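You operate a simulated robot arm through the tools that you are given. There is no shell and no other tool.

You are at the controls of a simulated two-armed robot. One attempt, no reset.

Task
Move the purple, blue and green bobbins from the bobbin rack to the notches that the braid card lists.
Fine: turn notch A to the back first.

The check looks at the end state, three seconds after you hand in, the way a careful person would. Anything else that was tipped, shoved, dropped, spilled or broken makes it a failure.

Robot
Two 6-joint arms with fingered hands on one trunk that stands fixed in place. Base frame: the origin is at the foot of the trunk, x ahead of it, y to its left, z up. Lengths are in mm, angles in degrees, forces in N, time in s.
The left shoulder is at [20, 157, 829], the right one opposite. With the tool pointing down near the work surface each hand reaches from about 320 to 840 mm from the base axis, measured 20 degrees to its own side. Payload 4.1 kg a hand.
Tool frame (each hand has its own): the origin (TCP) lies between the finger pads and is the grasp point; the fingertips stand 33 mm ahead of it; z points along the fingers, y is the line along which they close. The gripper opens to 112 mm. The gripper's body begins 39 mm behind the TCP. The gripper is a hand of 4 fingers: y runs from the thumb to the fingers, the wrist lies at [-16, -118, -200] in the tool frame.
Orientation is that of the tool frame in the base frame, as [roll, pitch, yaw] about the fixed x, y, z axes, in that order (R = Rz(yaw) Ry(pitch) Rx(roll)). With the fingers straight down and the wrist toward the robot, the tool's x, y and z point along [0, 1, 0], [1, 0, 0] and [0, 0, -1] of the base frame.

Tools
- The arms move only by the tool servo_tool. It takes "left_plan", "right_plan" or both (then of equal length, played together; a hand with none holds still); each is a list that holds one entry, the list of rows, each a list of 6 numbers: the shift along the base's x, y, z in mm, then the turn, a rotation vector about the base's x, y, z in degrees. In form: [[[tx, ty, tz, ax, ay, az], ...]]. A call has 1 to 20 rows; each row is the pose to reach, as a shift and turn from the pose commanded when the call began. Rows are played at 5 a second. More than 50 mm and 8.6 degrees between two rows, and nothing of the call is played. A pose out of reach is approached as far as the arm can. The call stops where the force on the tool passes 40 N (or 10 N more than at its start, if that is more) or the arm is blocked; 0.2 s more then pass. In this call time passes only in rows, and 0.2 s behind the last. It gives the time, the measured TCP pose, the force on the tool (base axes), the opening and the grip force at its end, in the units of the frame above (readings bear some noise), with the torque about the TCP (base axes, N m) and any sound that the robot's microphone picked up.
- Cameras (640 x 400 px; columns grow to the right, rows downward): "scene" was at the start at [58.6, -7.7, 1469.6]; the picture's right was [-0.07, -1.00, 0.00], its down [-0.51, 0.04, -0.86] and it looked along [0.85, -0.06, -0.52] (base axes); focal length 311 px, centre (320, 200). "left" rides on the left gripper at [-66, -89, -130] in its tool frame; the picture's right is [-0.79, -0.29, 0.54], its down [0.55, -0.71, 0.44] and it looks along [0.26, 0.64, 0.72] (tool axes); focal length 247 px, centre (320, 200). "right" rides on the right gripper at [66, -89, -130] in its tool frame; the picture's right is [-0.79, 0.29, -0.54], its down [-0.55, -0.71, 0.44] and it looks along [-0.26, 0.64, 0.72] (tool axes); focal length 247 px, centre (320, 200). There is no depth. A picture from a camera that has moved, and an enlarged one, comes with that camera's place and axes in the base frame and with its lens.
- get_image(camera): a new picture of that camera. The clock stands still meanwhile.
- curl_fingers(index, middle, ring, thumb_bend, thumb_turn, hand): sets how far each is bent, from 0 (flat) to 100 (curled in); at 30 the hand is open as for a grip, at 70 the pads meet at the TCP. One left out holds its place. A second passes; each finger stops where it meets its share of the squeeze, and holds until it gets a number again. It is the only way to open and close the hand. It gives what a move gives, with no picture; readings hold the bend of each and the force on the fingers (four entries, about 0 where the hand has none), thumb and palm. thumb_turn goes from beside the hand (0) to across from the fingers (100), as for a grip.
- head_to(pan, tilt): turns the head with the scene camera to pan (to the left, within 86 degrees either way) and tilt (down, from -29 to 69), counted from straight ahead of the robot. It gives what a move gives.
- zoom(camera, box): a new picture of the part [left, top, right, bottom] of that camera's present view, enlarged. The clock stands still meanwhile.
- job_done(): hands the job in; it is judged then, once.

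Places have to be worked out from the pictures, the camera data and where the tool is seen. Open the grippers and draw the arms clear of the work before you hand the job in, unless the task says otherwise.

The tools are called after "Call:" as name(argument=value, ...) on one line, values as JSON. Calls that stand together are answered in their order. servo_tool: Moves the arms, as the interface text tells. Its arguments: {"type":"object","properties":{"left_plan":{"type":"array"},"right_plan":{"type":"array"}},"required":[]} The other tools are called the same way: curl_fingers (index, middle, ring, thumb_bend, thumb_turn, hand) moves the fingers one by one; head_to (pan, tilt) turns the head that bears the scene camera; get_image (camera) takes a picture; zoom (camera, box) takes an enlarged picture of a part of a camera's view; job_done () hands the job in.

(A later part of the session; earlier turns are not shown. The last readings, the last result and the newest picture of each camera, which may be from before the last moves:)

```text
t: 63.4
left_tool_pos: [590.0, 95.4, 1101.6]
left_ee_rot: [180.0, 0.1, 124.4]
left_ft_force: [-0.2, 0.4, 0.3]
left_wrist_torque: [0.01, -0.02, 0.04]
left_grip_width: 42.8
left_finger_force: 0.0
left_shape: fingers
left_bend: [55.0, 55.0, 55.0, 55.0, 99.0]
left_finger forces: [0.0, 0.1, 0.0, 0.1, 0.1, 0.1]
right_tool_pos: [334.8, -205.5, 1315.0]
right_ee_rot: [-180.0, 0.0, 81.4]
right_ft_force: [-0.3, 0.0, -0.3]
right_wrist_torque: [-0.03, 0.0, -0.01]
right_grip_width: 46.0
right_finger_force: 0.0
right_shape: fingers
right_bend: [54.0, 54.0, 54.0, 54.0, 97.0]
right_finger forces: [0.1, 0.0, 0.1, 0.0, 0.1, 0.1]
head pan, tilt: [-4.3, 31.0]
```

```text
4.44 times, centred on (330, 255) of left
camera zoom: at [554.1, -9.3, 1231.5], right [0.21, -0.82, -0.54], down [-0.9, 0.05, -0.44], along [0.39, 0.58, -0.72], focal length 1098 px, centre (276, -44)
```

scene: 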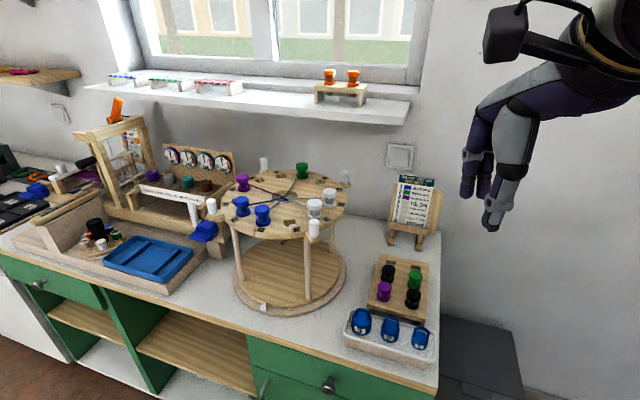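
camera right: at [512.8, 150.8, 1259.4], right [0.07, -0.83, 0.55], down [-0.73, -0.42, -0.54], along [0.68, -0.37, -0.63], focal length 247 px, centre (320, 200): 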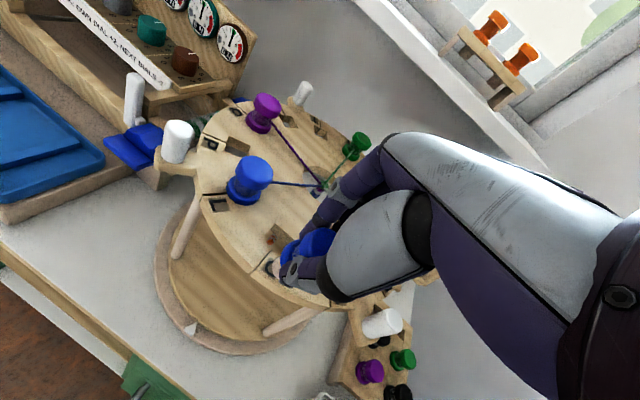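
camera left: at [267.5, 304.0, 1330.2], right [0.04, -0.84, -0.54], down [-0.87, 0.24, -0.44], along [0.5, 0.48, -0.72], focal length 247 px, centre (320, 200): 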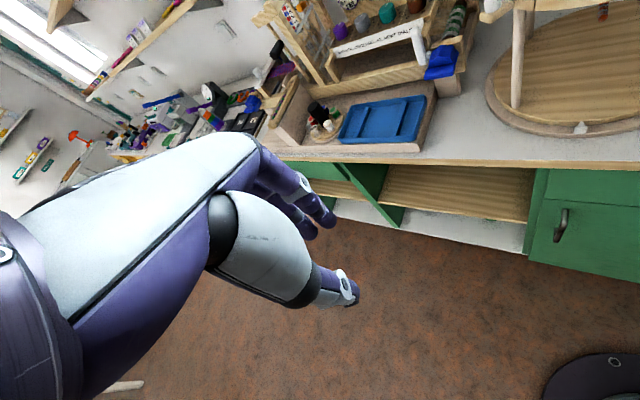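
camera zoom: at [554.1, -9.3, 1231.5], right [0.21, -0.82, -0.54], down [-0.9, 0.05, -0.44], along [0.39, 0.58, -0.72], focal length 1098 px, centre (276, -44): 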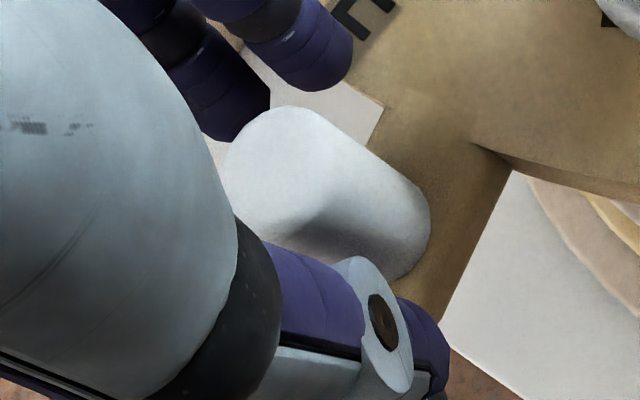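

The peg is centred now, at about [590,95]. I'll pinch and sweep the remaining arc to the same end point as last time.

Call:
curl_fingers(hand="left", index=70, middle=70, ring=70, thumb_bend=70)

Call:
servo_tool(left_plan=[[[3.1, 8.7, 0, 0, 0, 0], [6.5, 17.2, 0, 0, 0, 0], [10.4, 25.5, 0, 0, 0, 0], [14.6, 33.7, 0, 0, 0, 0], [19.3, 41.6, 0, 0, 0, 0], [24.2, 49.3, 0, 0, 0, 0], [29.6, 56.7, 0, 0, 0, 0], [35.3, 63.9, 0, 0, 0, -1.2], [41.3, 70.8, 0, 0, 0, -2.4], [47.6, 77.4, 0, 0, 0, -3.6], [54.3, 83.8, 0, 0, 0, -4.8], [61.2, 89.8, 0, 0, 0, -6], [68.4, 95.4, 0, 0, 0, -7.2], [75.9, 100.7, 0, 0, 0, -8.4], [83.6, 105.7, 0, 0, 0, -9.6], [91.6, 110.3, 0, 0, 0, -10.8], [100, 114.6, 0, 0, 0, -12]]])

Call:
zoom(camera="scene", box=[220, 150, 370, 250])

Call:
zoom(camera="right", box=[90, 0, 300, 190])

```text
t: 64.4
left_tool_pos: [590.5, 95.2, 1100.5]
left_ee_rot: [180.0, 0.0, 124.4]
left_ft_force: [-0.7, 1.9, -1.8]
left_wrist_torque: [0.02, 0.05, -0.02]
left_grip_width: 17.8
left_finger_force: 5.0
left_shape: fingers
left_bend: [66.0, 69.0, 70.0, 64.0, 100.0]
left_finger forces: [3.7, 0.9, 0.1, 0.0, 5.8, 0.0]
right_tool_pos: [335.0, -206.3, 1314.2]
right_ee_rot: [180.0, 0.0, 81.4]
right_ft_force: [-0.2, 0.3, -0.6]
right_wrist_torque: [-0.02, 0.05, 0.0]
right_grip_width: 46.0
right_finger_force: 0.1
right_shape: fingers
right_bend: [54.0, 54.0, 54.0, 54.0, 97.0]
right_finger forces: [0.1, 0.0, 0.0, 0.0, 0.0, 0.1]
head pan, tilt: [-4.3, 31.0]
```

```text
t: 68.0
left_tool_pos: [689.8, 210.1, 1100.8]
left_ee_rot: [-179.9, 0.1, 112.2]
left_ft_force: [0.7, -1.0, -1.6]
left_wrist_torque: [0.01, -0.01, 0.01]
left_grip_width: 15.6
left_finger_force: 3.7
left_shape: fingers
left_bend: [65.0, 70.0, 70.0, 66.0, 100.0]
left_finger forces: [3.4, 0.1, 0.0, 0.0, 3.3, 0.1]
right_tool_pos: [335.0, -206.4, 1315.4]
right_ee_rot: [-180.0, -0.1, 81.5]
right_ft_force: [0.6, 0.7, -0.4]
right_wrist_torque: [0.02, 0.0, -0.02]
right_grip_width: 45.8
right_finger_force: 0.0
right_shape: fingers
right_bend: [54.0, 54.0, 54.0, 54.0, 97.0]
right_finger forces: [0.1, 0.0, 0.0, 0.0, 0.0, 0.0]
head pan, tilt: [-4.3, 31.0]
```

```text
4.00 times, centred on (295, 200) of scene
camera zoom: at [58.5, -7.7, 1469.6], right [-0.07, -1.0, 0.0], down [-0.51, 0.04, -0.86], along [0.85, -0.06, -0.52], focal length 1246 px, centre (420, 200)
```

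zoom: 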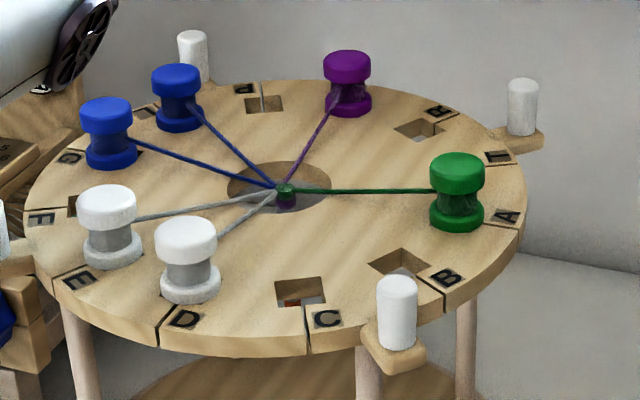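

```text
2.11 times, centred on (195, 95) of right
camera zoom: at [256.0, -128.7, 1444.6], right [0.17, -0.83, 0.54], down [-0.79, -0.44, -0.44], along [0.6, -0.35, -0.72], focal length 520 px, centre (583, 421)
```

zoom: 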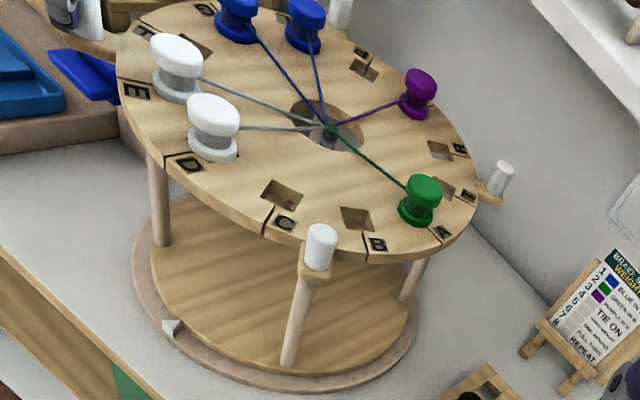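

Another exact quarter turn: B is now at front right, at about [673,-38]. I'll release the peg and retract the left hand by the same route as before.

Call:
curl_fingers(hand="left", index=54, middle=54, ring=54, thumb_bend=54)

Call:
servo_tool(left_plan=[[[-4, 9, 0, 0, 0, 0], [-8, 19, 0, 0, 0, 0], [-12, 28, 0, 0, 0, 0], [-16, 38, 0, 0, 0, 0], [-22, 55, 0, 0, 0, 0], [-28, 70, 0, 0, 0, 0], [-65, 78, 10, 0, 0, 0], [-105, 88, 20, 0, 0, 0], [-145, 98, 40, 0, 0, 0], [-185, 108, 60, 0, 0, 0], [-225, 118, 80, 0, 0, 0], [-265, 128, 100, 0, 0, 0], [-300, 148, 100, 0, 0, 0], [-335, 168, 100, 0, 0, 0], [-364, 188, 100, 0, 0, 0]]])

Call:
zoom(camera="scene", box=[220, 150, 370, 250])

```text
t: 69.0
left_tool_pos: [690.0, 209.9, 1101.2]
left_ee_rot: [-179.9, 0.1, 112.3]
left_ft_force: [-0.6, -1.2, -0.6]
left_wrist_torque: [0.0, 0.03, -0.02]
left_grip_width: 45.4
left_finger_force: 0.0
left_shape: fingers
left_bend: [54.0, 54.0, 54.0, 54.0, 99.0]
left_finger forces: [0.0, 0.1, 0.0, 0.0, 0.0, 0.1]
right_tool_pos: [335.3, -206.1, 1314.5]
right_ee_rot: [-180.0, 0.0, 81.5]
right_ft_force: [0.4, -0.2, -0.3]
right_wrist_torque: [0.0, -0.03, 0.0]
right_grip_width: 46.0
right_finger_force: 0.1
right_shape: fingers
right_bend: [54.0, 54.0, 54.0, 54.0, 97.0]
right_finger forces: [0.1, 0.0, 0.1, 0.0, 0.0, 0.0]
head pan, tilt: [-4.3, 31.0]
```

```text
t: 72.2
left_tool_pos: [325.2, 396.0, 1202.8]
left_ee_rot: [-180.0, 0.0, 112.4]
left_ft_force: [0.6, -0.9, -0.1]
left_wrist_torque: [-0.01, 0.07, -0.01]
left_grip_width: 45.8
left_finger_force: 0.0
left_shape: fingers
left_bend: [54.0, 54.0, 54.0, 54.0, 99.0]
left_finger forces: [0.0, 0.1, 0.0, 0.0, 0.1, 0.1]
right_tool_pos: [334.2, -206.9, 1314.7]
right_ee_rot: [179.9, -0.1, 81.5]
right_ft_force: [-0.6, 0.2, 0.0]
right_wrist_torque: [-0.01, 0.01, 0.0]
right_grip_width: 46.0
right_finger_force: 0.1
right_shape: fingers
right_bend: [54.0, 54.0, 54.0, 54.0, 97.0]
right_finger forces: [0.1, 0.0, 0.0, 0.0, 0.0, 0.1]
head pan, tilt: [-4.3, 31.0]
```

```text
4.00 times, centred on (295, 200) of scene
camera zoom: at [59.0, -7.8, 1469.6], right [-0.08, -1.0, 0.0], down [-0.51, 0.04, -0.86], along [0.85, -0.06, -0.52], focal length 1246 px, centre (420, 200)
```

zoom: 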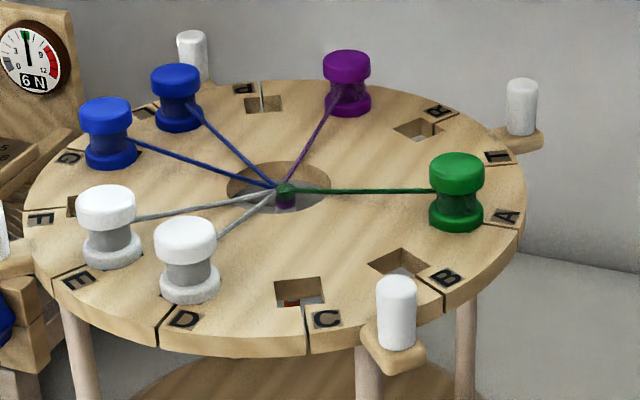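

The disc is unchanged after release. Next is green: its rack position is about [629,-296]. I'll curl the ring finger out of the way, since it's needed near notch A, and hover above green.

Call:
servo_tool(right_plan=[[[27, -4, -38, 0, 0, -2], [54, -8, -76, 0, 0, -4], [81, -12, -114, 0, 0, -6], [108, -16, -152, 0, 0, -8], [135, -22, -190, 0, 0, -10], [162, -30, -226, 0, 0, -12], [189, -40, -260, 0, 0, -14], [216, -52, -290, 0, 0, -14], [245, -66, -310, 0, 0, -14], [272, -80, -328, 0, 0, -14], [295, -90, -345, 0, 0, -14]]])

Call:
curl_fingers(hand="right", index=52, middle=52, ring=100, thumb_bend=52)

Call:
get_image(camera="right")

Call:
zoom(camera="right", box=[200, 150, 400, 400])

Call:
zoom(camera="scene", box=[360, 210, 460, 310])

```text
t: 74.6
left_tool_pos: [325.7, 395.2, 1202.4]
left_ee_rot: [-179.9, 0.0, 112.3]
left_ft_force: [-0.9, 0.4, 0.1]
left_wrist_torque: [-0.01, -0.03, 0.03]
left_grip_width: 45.9
left_finger_force: 0.1
left_shape: fingers
left_bend: [54.0, 54.0, 54.0, 54.0, 99.0]
left_finger forces: [0.0, 0.0, 0.1, 0.0, 0.0, 0.0]
right_tool_pos: [628.9, -294.2, 971.1]
right_ee_rot: [180.0, -0.1, 67.4]
right_ft_force: [-0.7, 0.2, 0.0]
right_wrist_torque: [0.02, 0.02, 0.0]
right_grip_width: 46.1
right_finger_force: 0.2
right_shape: fingers
right_bend: [54.0, 54.0, 54.0, 54.0, 97.0]
right_finger forces: [0.0, 0.1, 0.1, 0.0, 0.0, 0.1]
head pan, tilt: [-4.3, 31.0]
```

```text
t: 75.6
left_tool_pos: [325.7, 396.9, 1202.5]
left_ee_rot: [-180.0, -0.1, 112.3]
left_ft_force: [0.1, -0.4, -0.1]
left_wrist_torque: [-0.06, -0.01, -0.02]
left_grip_width: 45.7
left_finger_force: 0.0
left_shape: fingers
left_bend: [54.0, 54.0, 54.0, 54.0, 99.0]
left_finger forces: [0.0, 0.0, 0.1, 0.1, 0.1, 0.0]
right_tool_pos: [629.6, -295.4, 972.6]
right_ee_rot: [-179.9, 0.0, 67.4]
right_ft_force: [0.3, 0.0, -0.6]
right_wrist_torque: [-0.01, 0.02, -0.04]
right_grip_width: 51.6
right_finger_force: 0.1
right_shape: fingers
right_bend: [52.0, 52.0, 100.0, 52.0, 97.0]
right_finger forces: [0.0, 0.0, 0.0, 0.0, 0.1, 0.0]
head pan, tilt: [-4.3, 31.0]
```

```text
taken
camera right: at [572.5, -200.7, 1101.3], right [-0.04, -0.84, 0.54], down [-0.87, -0.24, -0.44], along [0.49, -0.48, -0.72], focal length 247 px, centre (320, 200)
```

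right: 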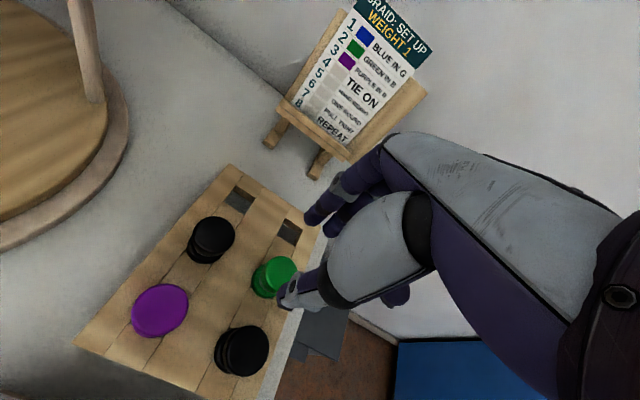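

```text
1.60 times, centred on (300, 275) of right
camera zoom: at [572.5, -200.7, 1101.3], right [-0.04, -0.84, 0.54], down [-0.87, -0.24, -0.44], along [0.49, -0.48, -0.72], focal length 395 px, centre (352, 80)
```

zoom: 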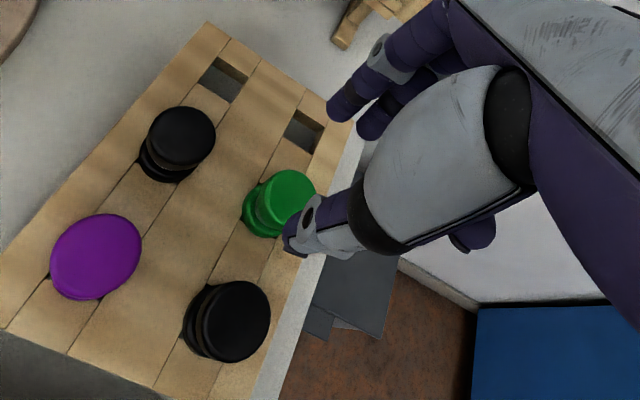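

```text
4.00 times, centred on (410, 260) of scene
camera zoom: at [58.6, -7.7, 1469.6], right [-0.07, -1.0, 0.0], down [-0.51, 0.04, -0.86], along [0.85, -0.06, -0.52], focal length 1246 px, centre (-40, -40)
```

zoom: 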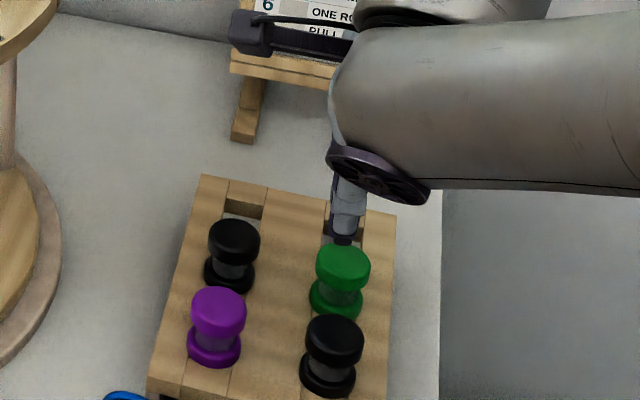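

Green's top is at about [628.4,-297.8]. I'll descend with a small correction to the same grasp height as blue (z≈892), then close more gently.

Call:
servo_tool(right_plan=[[[-0.5, -2, -20, 0, 0, 0], [-0.5, -2, -40, 0, 0, 0], [-0.5, -2, -60, 0, 0, 0], [-0.5, -2, -70, 0, 0, 0], [-0.5, -2, -79, 0, 0, 0]]])

Call:
zoom(camera="right", box=[240, 160, 400, 300])

Call:
curl_fingers(hand="right", index=60, middle=60, thumb_bend=60)

Call:
curl_fingers(hand="right", index=66, middle=66, thumb_bend=66)

Call:
zoom(camera="right", box=[240, 160, 400, 300])

```text
t: 76.8
left_tool_pos: [325.4, 394.8, 1201.8]
left_ee_rot: [-180.0, 0.1, 112.3]
left_ft_force: [-0.2, 0.1, 0.1]
left_wrist_torque: [0.0, -0.03, 0.02]
left_grip_width: 46.0
left_finger_force: 0.1
left_shape: fingers
left_bend: [54.0, 54.0, 54.0, 54.0, 99.0]
left_finger forces: [0.1, 0.1, 0.1, 0.0, 0.1, 0.0]
right_tool_pos: [628.8, -299.4, 891.2]
right_ee_rot: [-180.0, -0.1, 67.4]
right_ft_force: [-0.1, -0.2, 0.4]
right_wrist_torque: [-0.02, 0.01, -0.05]
right_grip_width: 51.6
right_finger_force: 0.1
right_shape: fingers
right_bend: [52.0, 52.0, 100.0, 52.0, 97.0]
right_finger forces: [0.1, 0.1, 0.0, 0.0, 0.0, 0.0]
head pan, tilt: [-4.3, 31.0]
```

```text
2.86 times, centred on (320, 230) of right
camera zoom: at [570.8, -204.6, 1020.4], right [-0.04, -0.84, 0.54], down [-0.87, -0.24, -0.44], along [0.49, -0.48, -0.72], focal length 706 px, centre (320, 114)
```

zoom: 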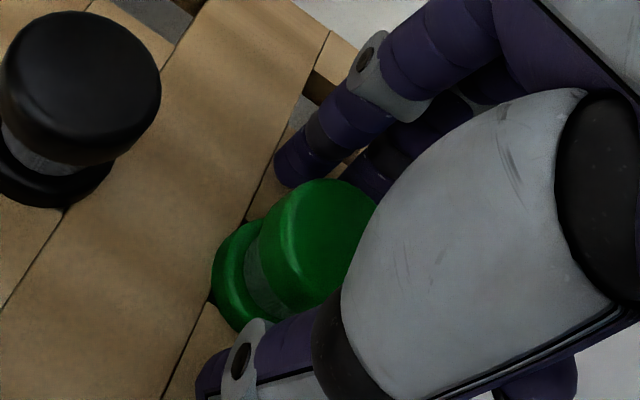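

```text
t: 77.8
left_tool_pos: [325.9, 394.4, 1201.2]
left_ee_rot: [180.0, 0.1, 112.3]
left_ft_force: [0.3, -1.3, -0.1]
left_wrist_torque: [0.03, -0.01, 0.01]
left_grip_width: 46.0
left_finger_force: 0.1
left_shape: fingers
left_bend: [54.0, 54.0, 54.0, 54.0, 99.0]
left_finger forces: [0.0, 0.0, 0.0, 0.1, 0.0, 0.0]
right_tool_pos: [626.9, -299.2, 891.2]
right_ee_rot: [179.9, -0.1, 67.4]
right_ft_force: [0.1, -0.5, -0.1]
right_wrist_torque: [0.0, -0.01, -0.01]
right_grip_width: 30.9
right_finger_force: 0.2
right_shape: fingers
right_bend: [60.0, 60.0, 100.0, 60.0, 97.0]
right_finger forces: [0.2, 0.0, 0.0, 0.1, 0.0, 0.0]
head pan, tilt: [-4.3, 31.0]
```

```text
t: 78.8
left_tool_pos: [326.2, 395.9, 1202.0]
left_ee_rot: [180.0, 0.0, 112.2]
left_ft_force: [-0.7, -0.8, -0.1]
left_wrist_torque: [0.03, 0.03, -0.04]
left_grip_width: 45.7
left_finger_force: 0.1
left_shape: fingers
left_bend: [54.0, 54.0, 54.0, 54.0, 99.0]
left_finger forces: [0.0, 0.1, 0.0, 0.0, 0.0, 0.0]
right_tool_pos: [628.1, -298.9, 891.9]
right_ee_rot: [-179.9, -0.1, 67.3]
right_ft_force: [1.4, -1.0, 2.8]
right_wrist_torque: [-0.03, -0.12, 0.02]
right_grip_width: 25.3
right_finger_force: 5.1
right_shape: fingers
right_bend: [62.0, 64.0, 100.0, 62.0, 97.0]
right_finger forces: [3.3, 2.1, 0.1, 0.1, 4.3, 0.1]
head pan, tilt: [-4.3, 31.0]
```

```text
2.86 times, centred on (320, 230) of right
camera zoom: at [570.9, -204.6, 1020.7], right [-0.04, -0.84, 0.54], down [-0.87, -0.24, -0.44], along [0.49, -0.48, -0.72], focal length 706 px, centre (320, 114)
```

zoom: 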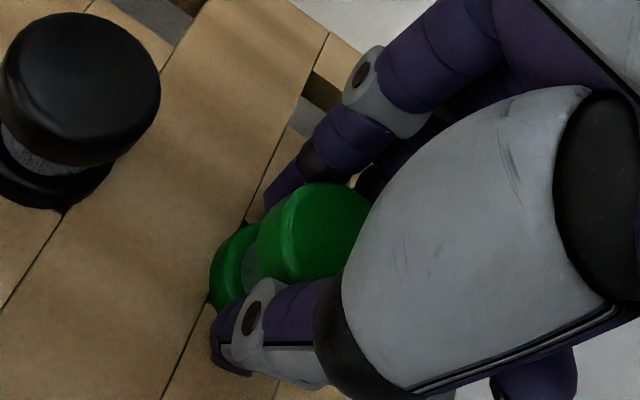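

Contact is good on index, middle and thumb. I'll firm up moderately and lift.

Call:
curl_fingers(hand="right", index=68, middle=71, thumb_bend=70)

Call:
servo_tool(right_plan=[[[0, 0, 5, 0, 0, 0], [0, 0, 12, 0, 0, 0], [0, 0, 22, 0, 0, 0], [0, 0, 40, 0, 0, 0], [0, 0, 65, 0, 0, 0], [0, 0, 95, 0, 0, 0]]])

Call:
zoom(camera="right", box=[220, 150, 400, 320])

Call:
zoom(camera="scene", box=[360, 200, 460, 310])

```text
t: 79.8
left_tool_pos: [326.0, 395.6, 1202.0]
left_ee_rot: [-180.0, 0.0, 112.3]
left_ft_force: [0.5, 0.1, -0.1]
left_wrist_torque: [0.01, 0.03, 0.03]
left_grip_width: 46.1
left_finger_force: 0.1
left_shape: fingers
left_bend: [54.0, 54.0, 54.0, 54.0, 99.0]
left_finger forces: [0.0, 0.1, 0.0, 0.0, 0.0, 0.2]
right_tool_pos: [628.0, -299.5, 891.1]
right_ee_rot: [-179.9, -0.1, 67.4]
right_ft_force: [1.1, -1.3, 6.3]
right_wrist_torque: [-0.13, -0.13, 0.0]
right_grip_width: 24.2
right_finger_force: 9.7
right_shape: fingers
right_bend: [63.0, 66.0, 100.0, 63.0, 97.0]
right_finger forces: [4.3, 7.1, 0.0, 0.1, 8.5, 0.1]
head pan, tilt: [-4.3, 31.0]
```

```text
t: 81.2
left_tool_pos: [326.4, 395.4, 1202.6]
left_ee_rot: [-179.9, 0.1, 112.3]
left_ft_force: [0.1, 0.5, 0.7]
left_wrist_torque: [0.0, 0.05, -0.02]
left_grip_width: 46.0
left_finger_force: 0.0
left_shape: fingers
left_bend: [54.0, 54.0, 54.0, 54.0, 99.0]
left_finger forces: [0.1, 0.0, 0.0, 0.0, 0.0, 0.0]
right_tool_pos: [628.7, -299.0, 983.8]
right_ee_rot: [-179.9, 0.0, 67.5]
right_ft_force: [0.3, -0.7, -0.2]
right_wrist_torque: [0.02, 0.02, 0.0]
right_grip_width: 23.4
right_finger_force: 8.4
right_shape: fingers
right_bend: [63.0, 67.0, 100.0, 63.0, 97.0]
right_finger forces: [4.8, 4.7, 0.0, 0.0, 8.0, 0.0]
head pan, tilt: [-4.3, 31.0]
```

```text
2.35 times, centred on (310, 235) of right
camera zoom: at [571.1, -204.2, 1115.4], right [-0.04, -0.84, 0.54], down [-0.87, -0.24, -0.44], along [0.49, -0.48, -0.72], focal length 581 px, centre (344, 118)
```

zoom: 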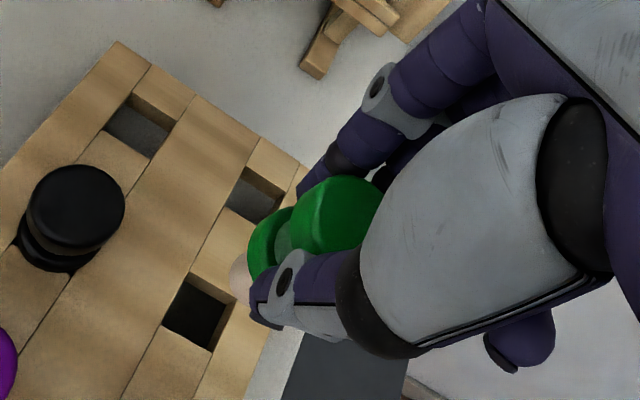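

```text
3.64 times, centred on (410, 255) of scene
camera zoom: at [58.7, -7.8, 1469.6], right [-0.08, -1.0, 0.0], down [-0.51, 0.04, -0.86], along [0.85, -0.06, -0.52], focal length 1132 px, centre (-7, 0)
```

zoom: 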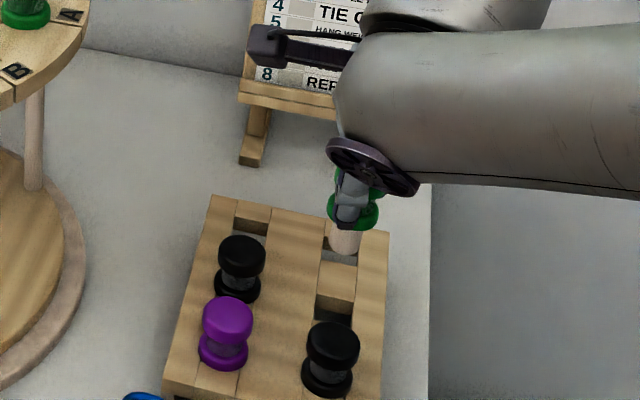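

Green is held upright. I'll carry it up and toward the disc's right front, turning the hand to yaw 125° so the fingers stay clear of the green bobbin in A.

Call:
servo_tool(right_plan=[[[-10, 0, 45, 0, 0, 5], [-20, 5, 85, 0, 0, 12], [-30, 15, 120, 0, 0, 20], [-38, 35, 145, 0, 0, 28], [-42, 65, 160, 0, 0, 36], [-42, 95, 162, 0, 0, 44], [-40, 120, 162, 0, 0, 52], [-36, 140, 162, 0, 0, 57.5]]])

Call:
get_image(camera="right")

Call:
get_image(camera="scene")

```text
t: 83.0
left_tool_pos: [326.2, 395.4, 1201.8]
left_ee_rot: [-179.9, -0.1, 112.3]
left_ft_force: [0.5, -1.1, -0.6]
left_wrist_torque: [0.0, -0.04, 0.03]
left_grip_width: 46.1
left_finger_force: 0.1
left_shape: fingers
left_bend: [54.0, 54.0, 54.0, 54.0, 99.0]
left_finger forces: [0.0, 0.0, 0.1, 0.0, 0.1, 0.1]
right_tool_pos: [591.2, -158.5, 1148.7]
right_ee_rot: [-179.9, -0.1, 125.1]
right_ft_force: [0.2, -0.4, -0.7]
right_wrist_torque: [0.01, 0.0, 0.0]
right_grip_width: 22.9
right_finger_force: 8.1
right_shape: fingers
right_bend: [63.0, 67.0, 100.0, 63.0, 97.0]
right_finger forces: [5.0, 4.4, 0.0, 0.0, 7.9, 0.0]
head pan, tilt: [-4.3, 31.0]
```

```text
taken
camera right: at [481.3, -155.7, 1277.9], right [0.69, -0.48, 0.54], down [-0.26, -0.86, -0.44], along [0.67, 0.16, -0.72], focal length 247 px, centre (320, 200)
```

right: 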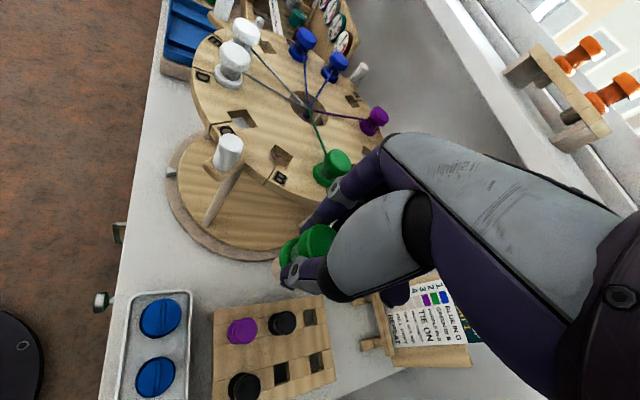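

```text
taken
```

scene: 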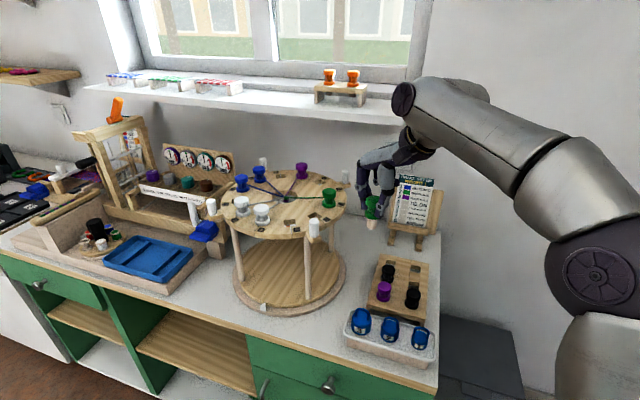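

I have a good view of hole B and of the held stem. I'll measure both in the hand camera.

Call:
zoom(camera="right", box=[200, 100, 400, 290])

Call:
zoom(camera="scene", box=[270, 150, 400, 260])

```text
2.11 times, centred on (300, 195) of right
camera zoom: at [481.3, -155.7, 1277.9], right [0.69, -0.48, 0.54], down [-0.26, -0.86, -0.44], along [0.67, 0.16, -0.72], focal length 520 px, centre (362, 210)
```

zoom: 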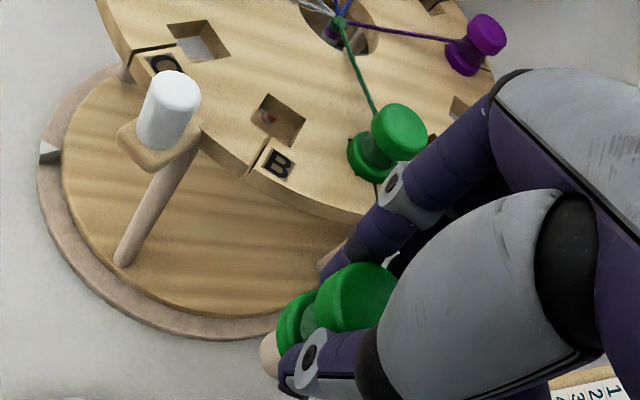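

```text
3.64 times, centred on (335, 205) of scene
camera zoom: at [58.4, -7.9, 1469.6], right [-0.08, -1.0, 0.0], down [-0.51, 0.04, -0.86], along [0.85, -0.06, -0.52], focal length 1132 px, centre (266, 182)
```

zoom: 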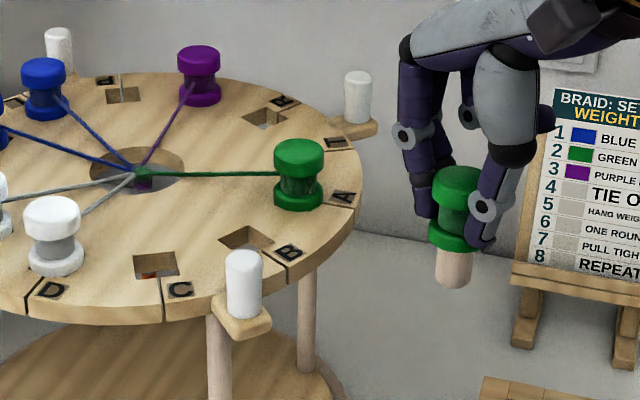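

Scene and hand cameras agree: the stem tip is under the TCP, and hole B is at about [671,-38]. I'll advance with an 8° forward lean to just short of it.

Call:
servo_tool(right_plan=[[[16, 26, 0, 1.5, -2.2, 0], [33, 52, -3, 3.1, -4.4, 0], [49, 78, -6, 4.6, -6.5, 0]]])

Call:
zoom(camera="right", box=[200, 130, 400, 300])

Call:
zoom(camera="scene", box=[270, 150, 400, 260])

```text
t: 83.8
left_tool_pos: [324.9, 395.1, 1202.7]
left_ee_rot: [180.0, 0.0, 112.3]
left_ft_force: [-0.6, -0.2, -0.1]
left_wrist_torque: [0.03, 0.0, -0.03]
left_grip_width: 45.7
left_finger_force: 0.1
left_shape: fingers
left_bend: [54.0, 54.0, 54.0, 54.0, 99.0]
left_finger forces: [0.0, 0.0, 0.0, 0.0, 0.0, 0.1]
right_tool_pos: [643.5, -79.1, 1143.3]
right_ee_rot: [172.0, -0.2, 125.0]
right_ft_force: [-0.3, -0.6, -0.8]
right_wrist_torque: [0.01, 0.0, 0.0]
right_grip_width: 22.8
right_finger_force: 8.7
right_shape: fingers
right_bend: [63.0, 67.0, 100.0, 63.0, 97.0]
right_finger forces: [5.0, 4.6, 0.0, 0.0, 8.0, 0.1]
head pan, tilt: [-4.3, 31.0]
```

```text
2.35 times, centred on (300, 215) of right
camera zoom: at [518.1, -87.4, 1258.6], right [0.63, -0.53, 0.57], down [-0.21, -0.82, -0.53], along [0.75, 0.21, -0.63], focal length 581 px, centre (367, 165)
```

zoom: 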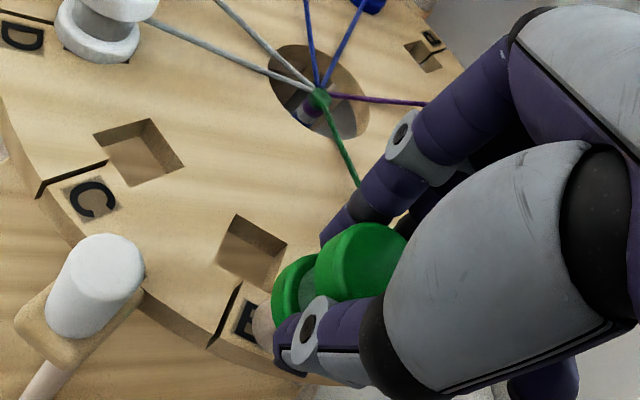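

```text
3.64 times, centred on (335, 205) of scene
camera zoom: at [58.4, -7.9, 1469.6], right [-0.08, -1.0, 0.0], down [-0.51, 0.04, -0.86], along [0.85, -0.06, -0.52], focal length 1132 px, centre (266, 182)
```

zoom: 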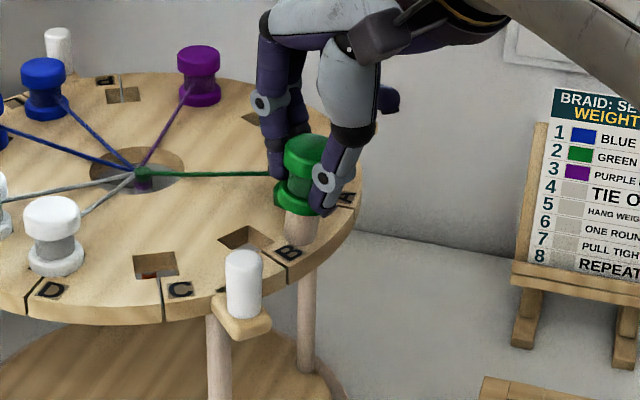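

The hole is about (25,36) mm from the stem tip. I'll move most of that and verify again.

Call:
servo_tool(right_plan=[[[12, 18, 0, 0, 0, 0], [24, 35, 0, 0, 0, 0]]])

Call:
zoom(camera="right", box=[220, 150, 380, 300])

Call:
zoom(camera="scene", box=[290, 160, 370, 230])

```text
t: 84.4
left_tool_pos: [325.7, 395.7, 1202.8]
left_ee_rot: [-180.0, -0.1, 112.2]
left_ft_force: [-0.1, -0.7, -0.3]
left_wrist_torque: [0.02, -0.02, 0.02]
left_grip_width: 46.1
left_finger_force: 0.1
left_shape: fingers
left_bend: [54.0, 54.0, 54.0, 54.0, 99.0]
left_finger forces: [0.1, 0.0, 0.1, 0.0, 0.0, 0.0]
right_tool_pos: [666.3, -43.4, 1143.0]
right_ee_rot: [172.0, -0.2, 124.9]
right_ft_force: [-0.4, -0.2, -0.5]
right_wrist_torque: [0.0, -0.01, 0.01]
right_grip_width: 22.8
right_finger_force: 8.6
right_shape: fingers
right_bend: [63.0, 67.0, 100.0, 63.0, 97.0]
right_finger forces: [4.9, 4.4, 0.0, 0.1, 8.0, 0.0]
head pan, tilt: [-4.3, 31.0]
```

```text
2.67 times, centred on (300, 225) of right
camera zoom: at [541.2, -53.2, 1258.8], right [0.63, -0.53, 0.57], down [-0.21, -0.82, -0.53], along [0.75, 0.21, -0.63], focal length 659 px, centre (373, 133)
```

zoom: 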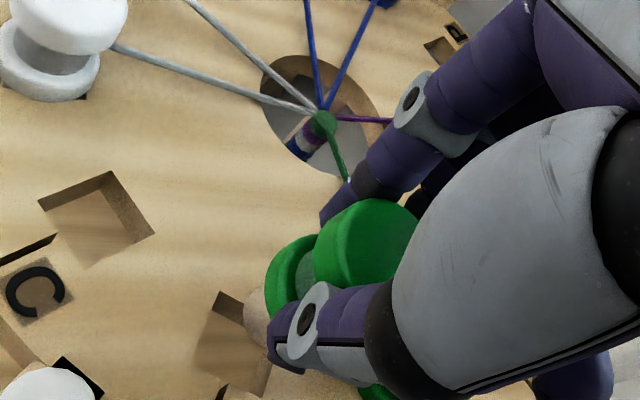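

```text
5.71 times, centred on (330, 195) of scene
camera zoom: at [58.3, -8.0, 1469.6], right [-0.08, -1.0, 0.0], down [-0.51, 0.04, -0.86], along [0.85, -0.06, -0.52], focal length 1779 px, centre (263, 229)
```

zoom: 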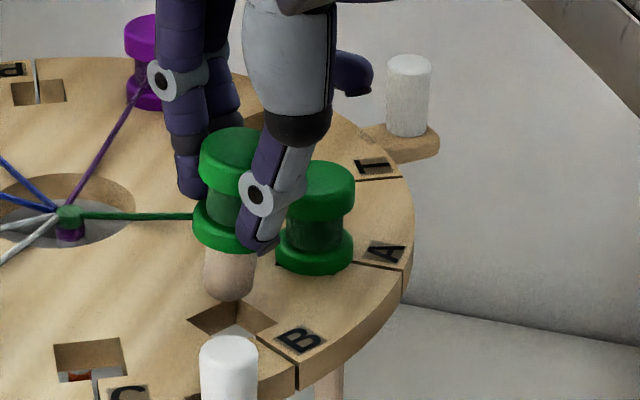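

Both views show the stem right above hole B. I'll lower in steps.

Call:
servo_tool(right_plan=[[[0, 0, -6, 0, 0, 0], [0, 0, -12, 0, 0, 0], [0, 0, -18, 0, 0, 0], [0, 0, -24, 0, 0, 0]]])

Call:
zoom(camera="scene", box=[290, 160, 370, 230])

Call:
zoom(camera="right", box=[220, 150, 380, 300])

```text
t: 85.5
left_tool_pos: [324.8, 396.2, 1203.0]
left_ee_rot: [-180.0, 0.0, 112.2]
left_ft_force: [-0.5, 0.1, -1.4]
left_wrist_torque: [0.01, 0.01, -0.02]
left_grip_width: 45.8
left_finger_force: 0.0
left_shape: fingers
left_bend: [54.0, 54.0, 54.0, 54.0, 99.0]
left_finger forces: [0.0, 0.0, 0.0, 0.1, 0.0, 0.0]
right_tool_pos: [667.1, -46.5, 1130.7]
right_ee_rot: [170.7, 0.1, 124.8]
right_ft_force: [-2.7, -1.5, 9.3]
right_wrist_torque: [-0.02, -0.01, 0.01]
right_grip_width: 23.0
right_finger_force: 12.5
right_shape: fingers
right_bend: [64.0, 67.0, 100.0, 64.0, 96.0]
right_finger forces: [6.0, 5.9, 0.1, 0.0, 12.4, 0.0]
head pan, tilt: [-4.3, 31.0]
stopped in row 4 (right hand): the force on the tool passed its limit at 43 N (the readings are from after the stop); the commanded pose is now the measured one
```

```text
5.71 times, centred on (330, 195) of scene
camera zoom: at [58.0, -7.7, 1469.6], right [-0.08, -1.0, 0.0], down [-0.51, 0.04, -0.86], along [0.85, -0.06, -0.51], focal length 1779 px, centre (263, 229)
```

zoom: 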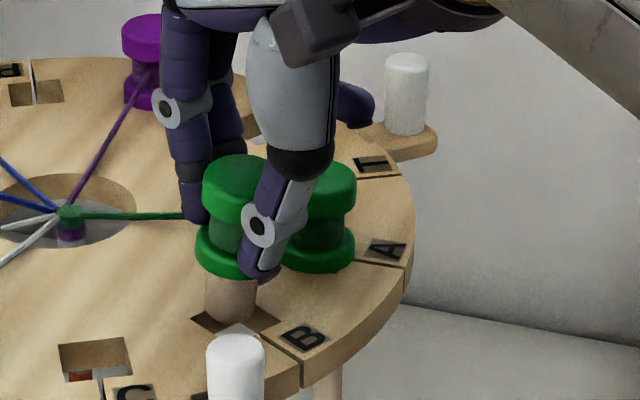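

```text
2.67 times, centred on (300, 225) of right
camera zoom: at [539.5, -54.4, 1243.0], right [0.61, -0.54, 0.58], down [-0.2, -0.81, -0.54], along [0.77, 0.21, -0.61], focal length 659 px, centre (373, 133)
```

zoom: 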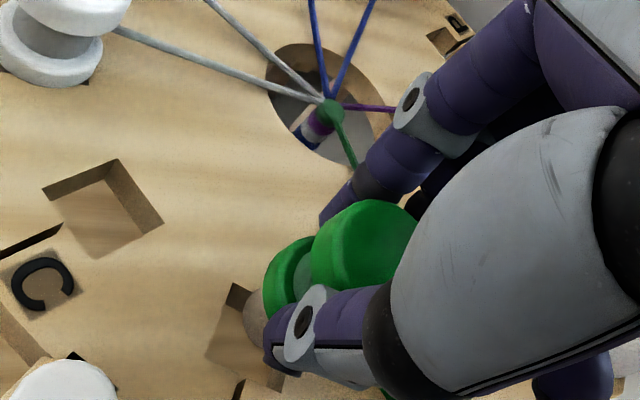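

The stem touched down on the disc just behind the hole (the stop worked). Geometry says it's about 7 mm too far back, so I'll lift off, shift forward, and re-check.

Call:
servo_tool(right_plan=[[[0, 0, 6, -0.4, 0.5, 0], [0, 0, 11, -0.7, 1.1, 0], [-4, -0.5, 11, -0.7, 1.1, 0], [-7, -1, 11, -0.7, 1.1, 0]]])

Call:
zoom(camera="scene", box=[290, 160, 370, 230])

Call:
zoom(camera="right", box=[250, 200, 350, 300])

```text
t: 86.5
left_tool_pos: [326.2, 395.9, 1201.9]
left_ee_rot: [180.0, 0.0, 112.3]
left_ft_force: [-1.1, 0.0, 0.2]
left_wrist_torque: [-0.01, -0.01, 0.04]
left_grip_width: 45.7
left_finger_force: 0.0
left_shape: fingers
left_bend: [54.0, 54.0, 54.0, 54.0, 99.0]
left_finger forces: [0.1, 0.0, 0.0, 0.1, 0.1, 0.0]
right_tool_pos: [659.2, -46.3, 1138.9]
right_ee_rot: [172.1, 0.0, 124.8]
right_ft_force: [-0.2, 0.3, -0.9]
right_wrist_torque: [-0.01, 0.01, 0.01]
right_grip_width: 22.6
right_finger_force: 9.9
right_shape: fingers
right_bend: [64.0, 67.0, 100.0, 64.0, 96.0]
right_finger forces: [5.8, 4.4, 0.0, 0.0, 9.4, 0.1]
head pan, tilt: [-4.3, 31.0]
```

```text
5.71 times, centred on (330, 195) of scene
camera zoom: at [58.6, -7.6, 1469.6], right [-0.07, -1.0, 0.0], down [-0.51, 0.04, -0.86], along [0.85, -0.06, -0.52], focal length 1779 px, centre (263, 229)
```

zoom: 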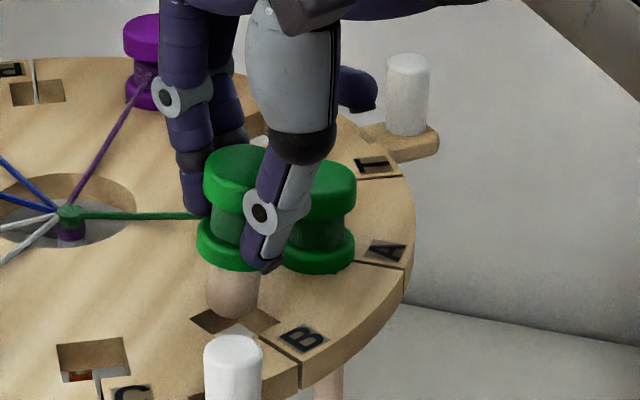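

```text
4.00 times, centred on (300, 250) of right
camera zoom: at [535.3, -53.1, 1255.0], right [0.62, -0.53, 0.57], down [-0.21, -0.82, -0.53], along [0.75, 0.21, -0.63], focal length 988 px, centre (400, 0)
```

zoom: 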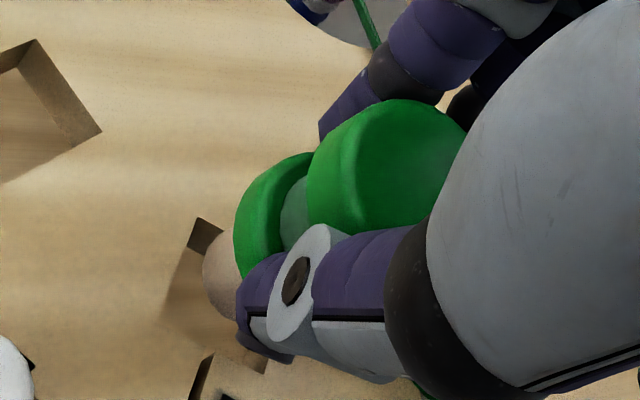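

Re-measuring both views: the shift was slightly too much, so I add about 2 mm back and lower again gently.

Call:
servo_tool(right_plan=[[[2, 0, -3, 0, 0, 0], [2, 0, -7, 0, 0, 0], [2, 0, -11, 0, 0, 0], [2, 0, -15, 0, 0, 0], [2, 0, -19, 0, 0, 0]]])

Call:
zoom(camera="scene", box=[290, 160, 370, 230])

Call:
zoom(camera="right", box=[250, 200, 350, 300])

```text
t: 87.7
left_tool_pos: [325.3, 395.4, 1202.1]
left_ee_rot: [180.0, 0.0, 112.4]
left_ft_force: [-0.3, 0.0, -0.1]
left_wrist_torque: [0.01, -0.02, -0.02]
left_grip_width: 46.1
left_finger_force: 0.0
left_shape: fingers
left_bend: [54.0, 54.0, 54.0, 54.0, 99.0]
left_finger forces: [0.0, 0.0, 0.1, 0.0, 0.2, 0.0]
right_tool_pos: [662.9, -47.2, 1118.2]
right_ee_rot: [172.1, 0.0, 124.6]
right_ft_force: [-0.4, 0.1, -0.6]
right_wrist_torque: [0.02, 0.01, 0.0]
right_grip_width: 23.0
right_finger_force: 10.1
right_shape: fingers
right_bend: [64.0, 67.0, 100.0, 64.0, 96.0]
right_finger forces: [5.8, 4.4, 0.0, 0.0, 9.3, 0.0]
head pan, tilt: [-4.3, 31.0]
```

```text
5.71 times, centred on (330, 195) of scene
camera zoom: at [58.6, -7.7, 1469.6], right [-0.07, -1.0, 0.0], down [-0.51, 0.04, -0.86], along [0.85, -0.06, -0.52], focal length 1779 px, centre (263, 229)
```

zoom: 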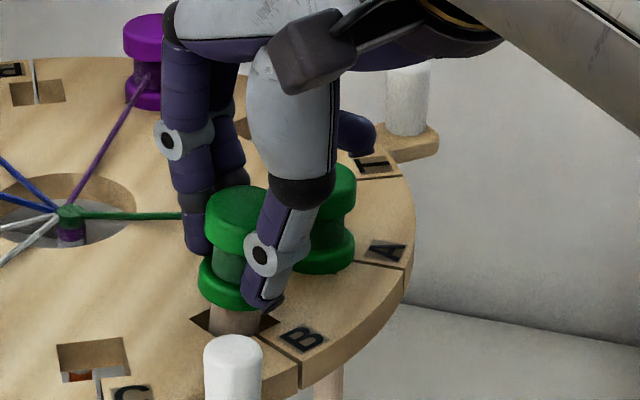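

```text
4.00 times, centred on (300, 250) of right
camera zoom: at [537.5, -53.5, 1235.1], right [0.62, -0.53, 0.57], down [-0.21, -0.82, -0.53], along [0.75, 0.21, -0.63], focal length 988 px, centre (400, 0)
```

zoom: 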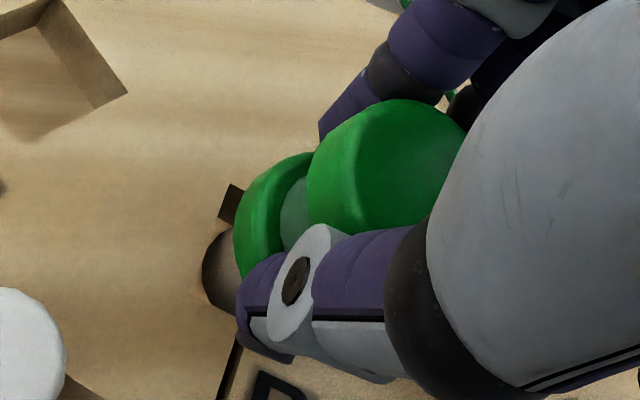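

The stem is in hole B with no force. I'll lower until the flange touches.

Call:
servo_tool(right_plan=[[[0, 0, -4, 0, 0, 0], [0, 0, -8, 0, 0, 0], [0, 0, -12, 0, 0, 0], [0, 0, -15, 0, 0, 0]]])

Call:
zoom(camera="scene", box=[290, 160, 370, 230])

```text
t: 88.7
left_tool_pos: [326.5, 396.6, 1202.2]
left_ee_rot: [179.9, 0.1, 112.2]
left_ft_force: [0.3, 0.1, 0.4]
left_wrist_torque: [-0.03, -0.02, -0.01]
left_grip_width: 46.1
left_finger_force: 0.1
left_shape: fingers
left_bend: [54.0, 54.0, 54.0, 54.0, 99.0]
left_finger forces: [0.1, 0.0, 0.0, 0.0, 0.0, 0.1]
right_tool_pos: [663.7, -47.3, 1104.1]
right_ee_rot: [172.2, 0.0, 124.7]
right_ft_force: [0.3, -1.2, -0.1]
right_wrist_torque: [-0.02, -0.01, -0.01]
right_grip_width: 23.1
right_finger_force: 9.5
right_shape: fingers
right_bend: [64.0, 67.0, 100.0, 64.0, 96.0]
right_finger forces: [5.7, 4.4, 0.0, 0.0, 9.3, 0.1]
head pan, tilt: [-4.3, 31.0]
```

```text
5.71 times, centred on (330, 195) of scene
camera zoom: at [58.6, -7.7, 1469.6], right [-0.07, -1.0, 0.0], down [-0.51, 0.04, -0.86], along [0.85, -0.06, -0.52], focal length 1779 px, centre (263, 229)
```

zoom: 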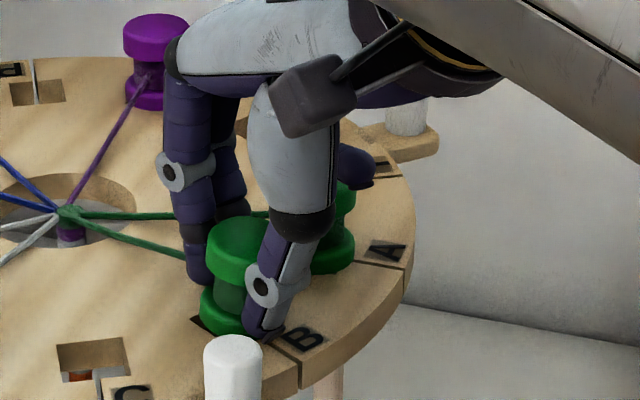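

Nearly seated, and the thread has attached. I'll lower 2 mm more and release.

Call:
servo_tool(right_plan=[[[0, 0, -2, 0, 0, 0]]])

Call:
curl_fingers(hand="right", index=58, middle=58, thumb_bend=56)

Call:
zoom(camera="scene", box=[290, 160, 370, 230])

Call:
zoom(camera="right", box=[220, 150, 380, 300])

```text
t: 89.1
left_tool_pos: [325.2, 396.5, 1201.6]
left_ee_rot: [-180.0, 0.0, 112.4]
left_ft_force: [-0.8, -1.1, 0.1]
left_wrist_torque: [0.01, -0.04, 0.0]
left_grip_width: 46.1
left_finger_force: 0.0
left_shape: fingers
left_bend: [54.0, 54.0, 54.0, 54.0, 99.0]
left_finger forces: [0.1, 0.0, 0.1, 0.0, 0.0, 0.1]
right_tool_pos: [663.8, -47.4, 1103.5]
right_ee_rot: [172.0, 0.0, 124.7]
right_ft_force: [0.2, 1.0, 4.1]
right_wrist_torque: [-0.03, 0.06, 0.0]
right_grip_width: 22.6
right_finger_force: 11.1
right_shape: fingers
right_bend: [64.0, 67.0, 100.0, 64.0, 96.0]
right_finger forces: [6.4, 5.4, 0.0, 0.0, 10.6, 0.0]
head pan, tilt: [-4.3, 31.0]
```

```text
t: 90.1
left_tool_pos: [326.9, 395.3, 1202.6]
left_ee_rot: [-180.0, -0.1, 112.2]
left_ft_force: [-0.1, -1.1, -0.7]
left_wrist_torque: [0.0, 0.0, 0.0]
left_grip_width: 45.6
left_finger_force: 0.1
left_shape: fingers
left_bend: [54.0, 54.0, 54.0, 54.0, 99.0]
left_finger forces: [0.0, 0.1, 0.0, 0.0, 0.0, 0.0]
right_tool_pos: [663.4, -46.6, 1102.1]
right_ee_rot: [172.2, 0.0, 124.7]
right_ft_force: [0.6, 0.2, -1.5]
right_wrist_torque: [0.03, 0.0, -0.01]
right_grip_width: 38.9
right_finger_force: 0.0
right_shape: fingers
right_bend: [57.0, 57.0, 100.0, 56.0, 97.0]
right_finger forces: [0.1, 0.0, 0.1, 0.0, 0.0, 0.0]
head pan, tilt: [-4.3, 31.0]
```

```text
5.71 times, centred on (330, 195) of scene
camera zoom: at [58.6, -7.7, 1469.6], right [-0.07, -1.0, 0.0], down [-0.51, 0.04, -0.86], along [0.85, -0.06, -0.52], focal length 1779 px, centre (263, 229)
```

zoom: 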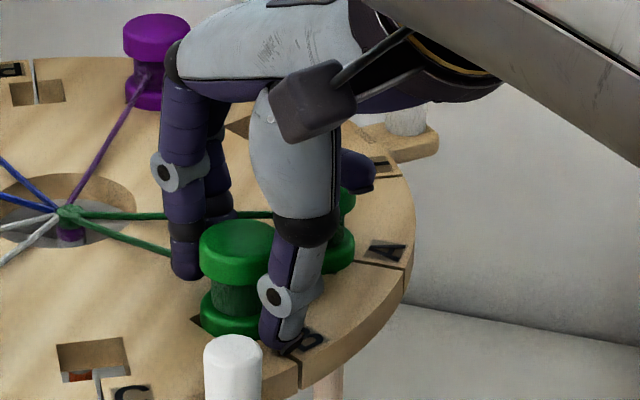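

```text
2.67 times, centred on (300, 225) of right
camera zoom: at [538.2, -54.0, 1218.4], right [0.62, -0.53, 0.57], down [-0.21, -0.82, -0.53], along [0.75, 0.21, -0.63], focal length 659 px, centre (373, 133)
```

zoom: 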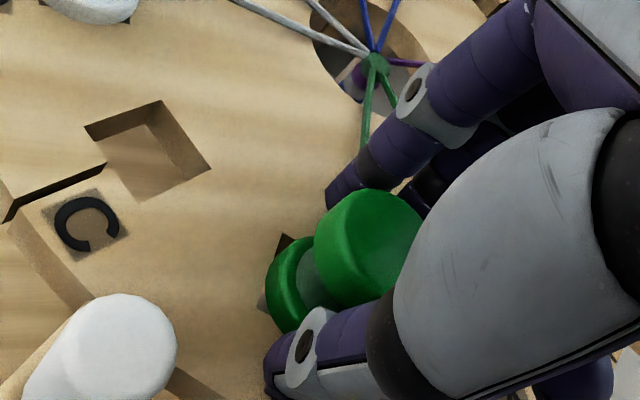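

Released and seated. I'll open slightly more and lift straight up.

Call:
curl_fingers(hand="right", index=54, middle=54, thumb_bend=53)

Call:
servo_tool(right_plan=[[[0, 0, 10, 0, 0, 0], [0, 0, 20, 0, 0, 0], [0, 0, 30, 0, 0, 0], [0, 0, 40, 0, 0, 0], [0, 0, 50, 0, 0, 0]]])

Call:
zoom(camera="scene", box=[270, 140, 390, 240])

```text
t: 91.1
left_tool_pos: [326.1, 397.3, 1200.9]
left_ee_rot: [180.0, 0.0, 112.2]
left_ft_force: [-0.6, 0.4, -0.4]
left_wrist_torque: [-0.03, 0.01, -0.01]
left_grip_width: 45.9
left_finger_force: 0.0
left_shape: fingers
left_bend: [54.0, 54.0, 54.0, 54.0, 99.0]
left_finger forces: [0.0, 0.1, 0.0, 0.0, 0.0, 0.1]
right_tool_pos: [662.4, -46.9, 1104.1]
right_ee_rot: [172.2, 0.0, 124.7]
right_ft_force: [-0.8, -1.1, 0.2]
right_wrist_torque: [-0.01, 0.01, 0.02]
right_grip_width: 47.1
right_finger_force: 0.0
right_shape: fingers
right_bend: [54.0, 54.0, 100.0, 53.0, 97.0]
right_finger forces: [0.0, 0.0, 0.0, 0.0, 0.0, 0.0]
head pan, tilt: [-4.3, 31.0]
```

```text
t: 92.3
left_tool_pos: [327.1, 395.2, 1202.1]
left_ee_rot: [179.9, 0.1, 112.4]
left_ft_force: [0.5, -0.4, 0.0]
left_wrist_torque: [0.03, 0.02, -0.04]
left_grip_width: 45.9
left_finger_force: 0.1
left_shape: fingers
left_bend: [54.0, 54.0, 54.0, 54.0, 99.0]
left_finger forces: [0.0, 0.0, 0.0, 0.1, 0.0, 0.0]
right_tool_pos: [663.0, -47.4, 1153.2]
right_ee_rot: [172.2, 0.0, 124.7]
right_ft_force: [0.0, 0.3, -1.1]
right_wrist_torque: [0.02, 0.03, 0.0]
right_grip_width: 47.3
right_finger_force: 0.0
right_shape: fingers
right_bend: [54.0, 54.0, 100.0, 53.0, 97.0]
right_finger forces: [0.0, 0.0, 0.1, 0.1, 0.1, 0.0]
head pan, tilt: [-4.3, 31.0]
```

```text
4.00 times, centred on (330, 190) of scene
camera zoom: at [58.6, -7.7, 1469.6], right [-0.07, -1.0, 0.0], down [-0.51, 0.04, -0.86], along [0.85, -0.06, -0.52], focal length 1246 px, centre (280, 240)
```

zoom: 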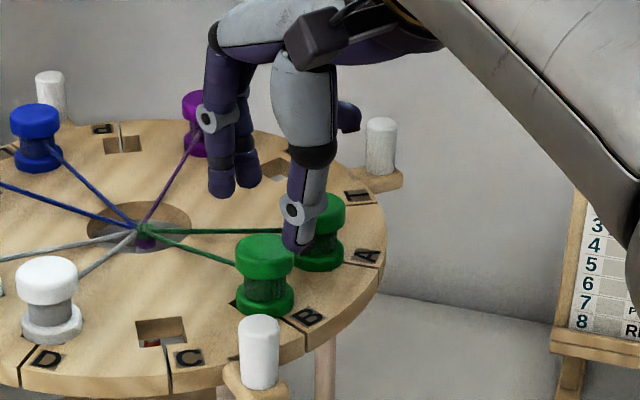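

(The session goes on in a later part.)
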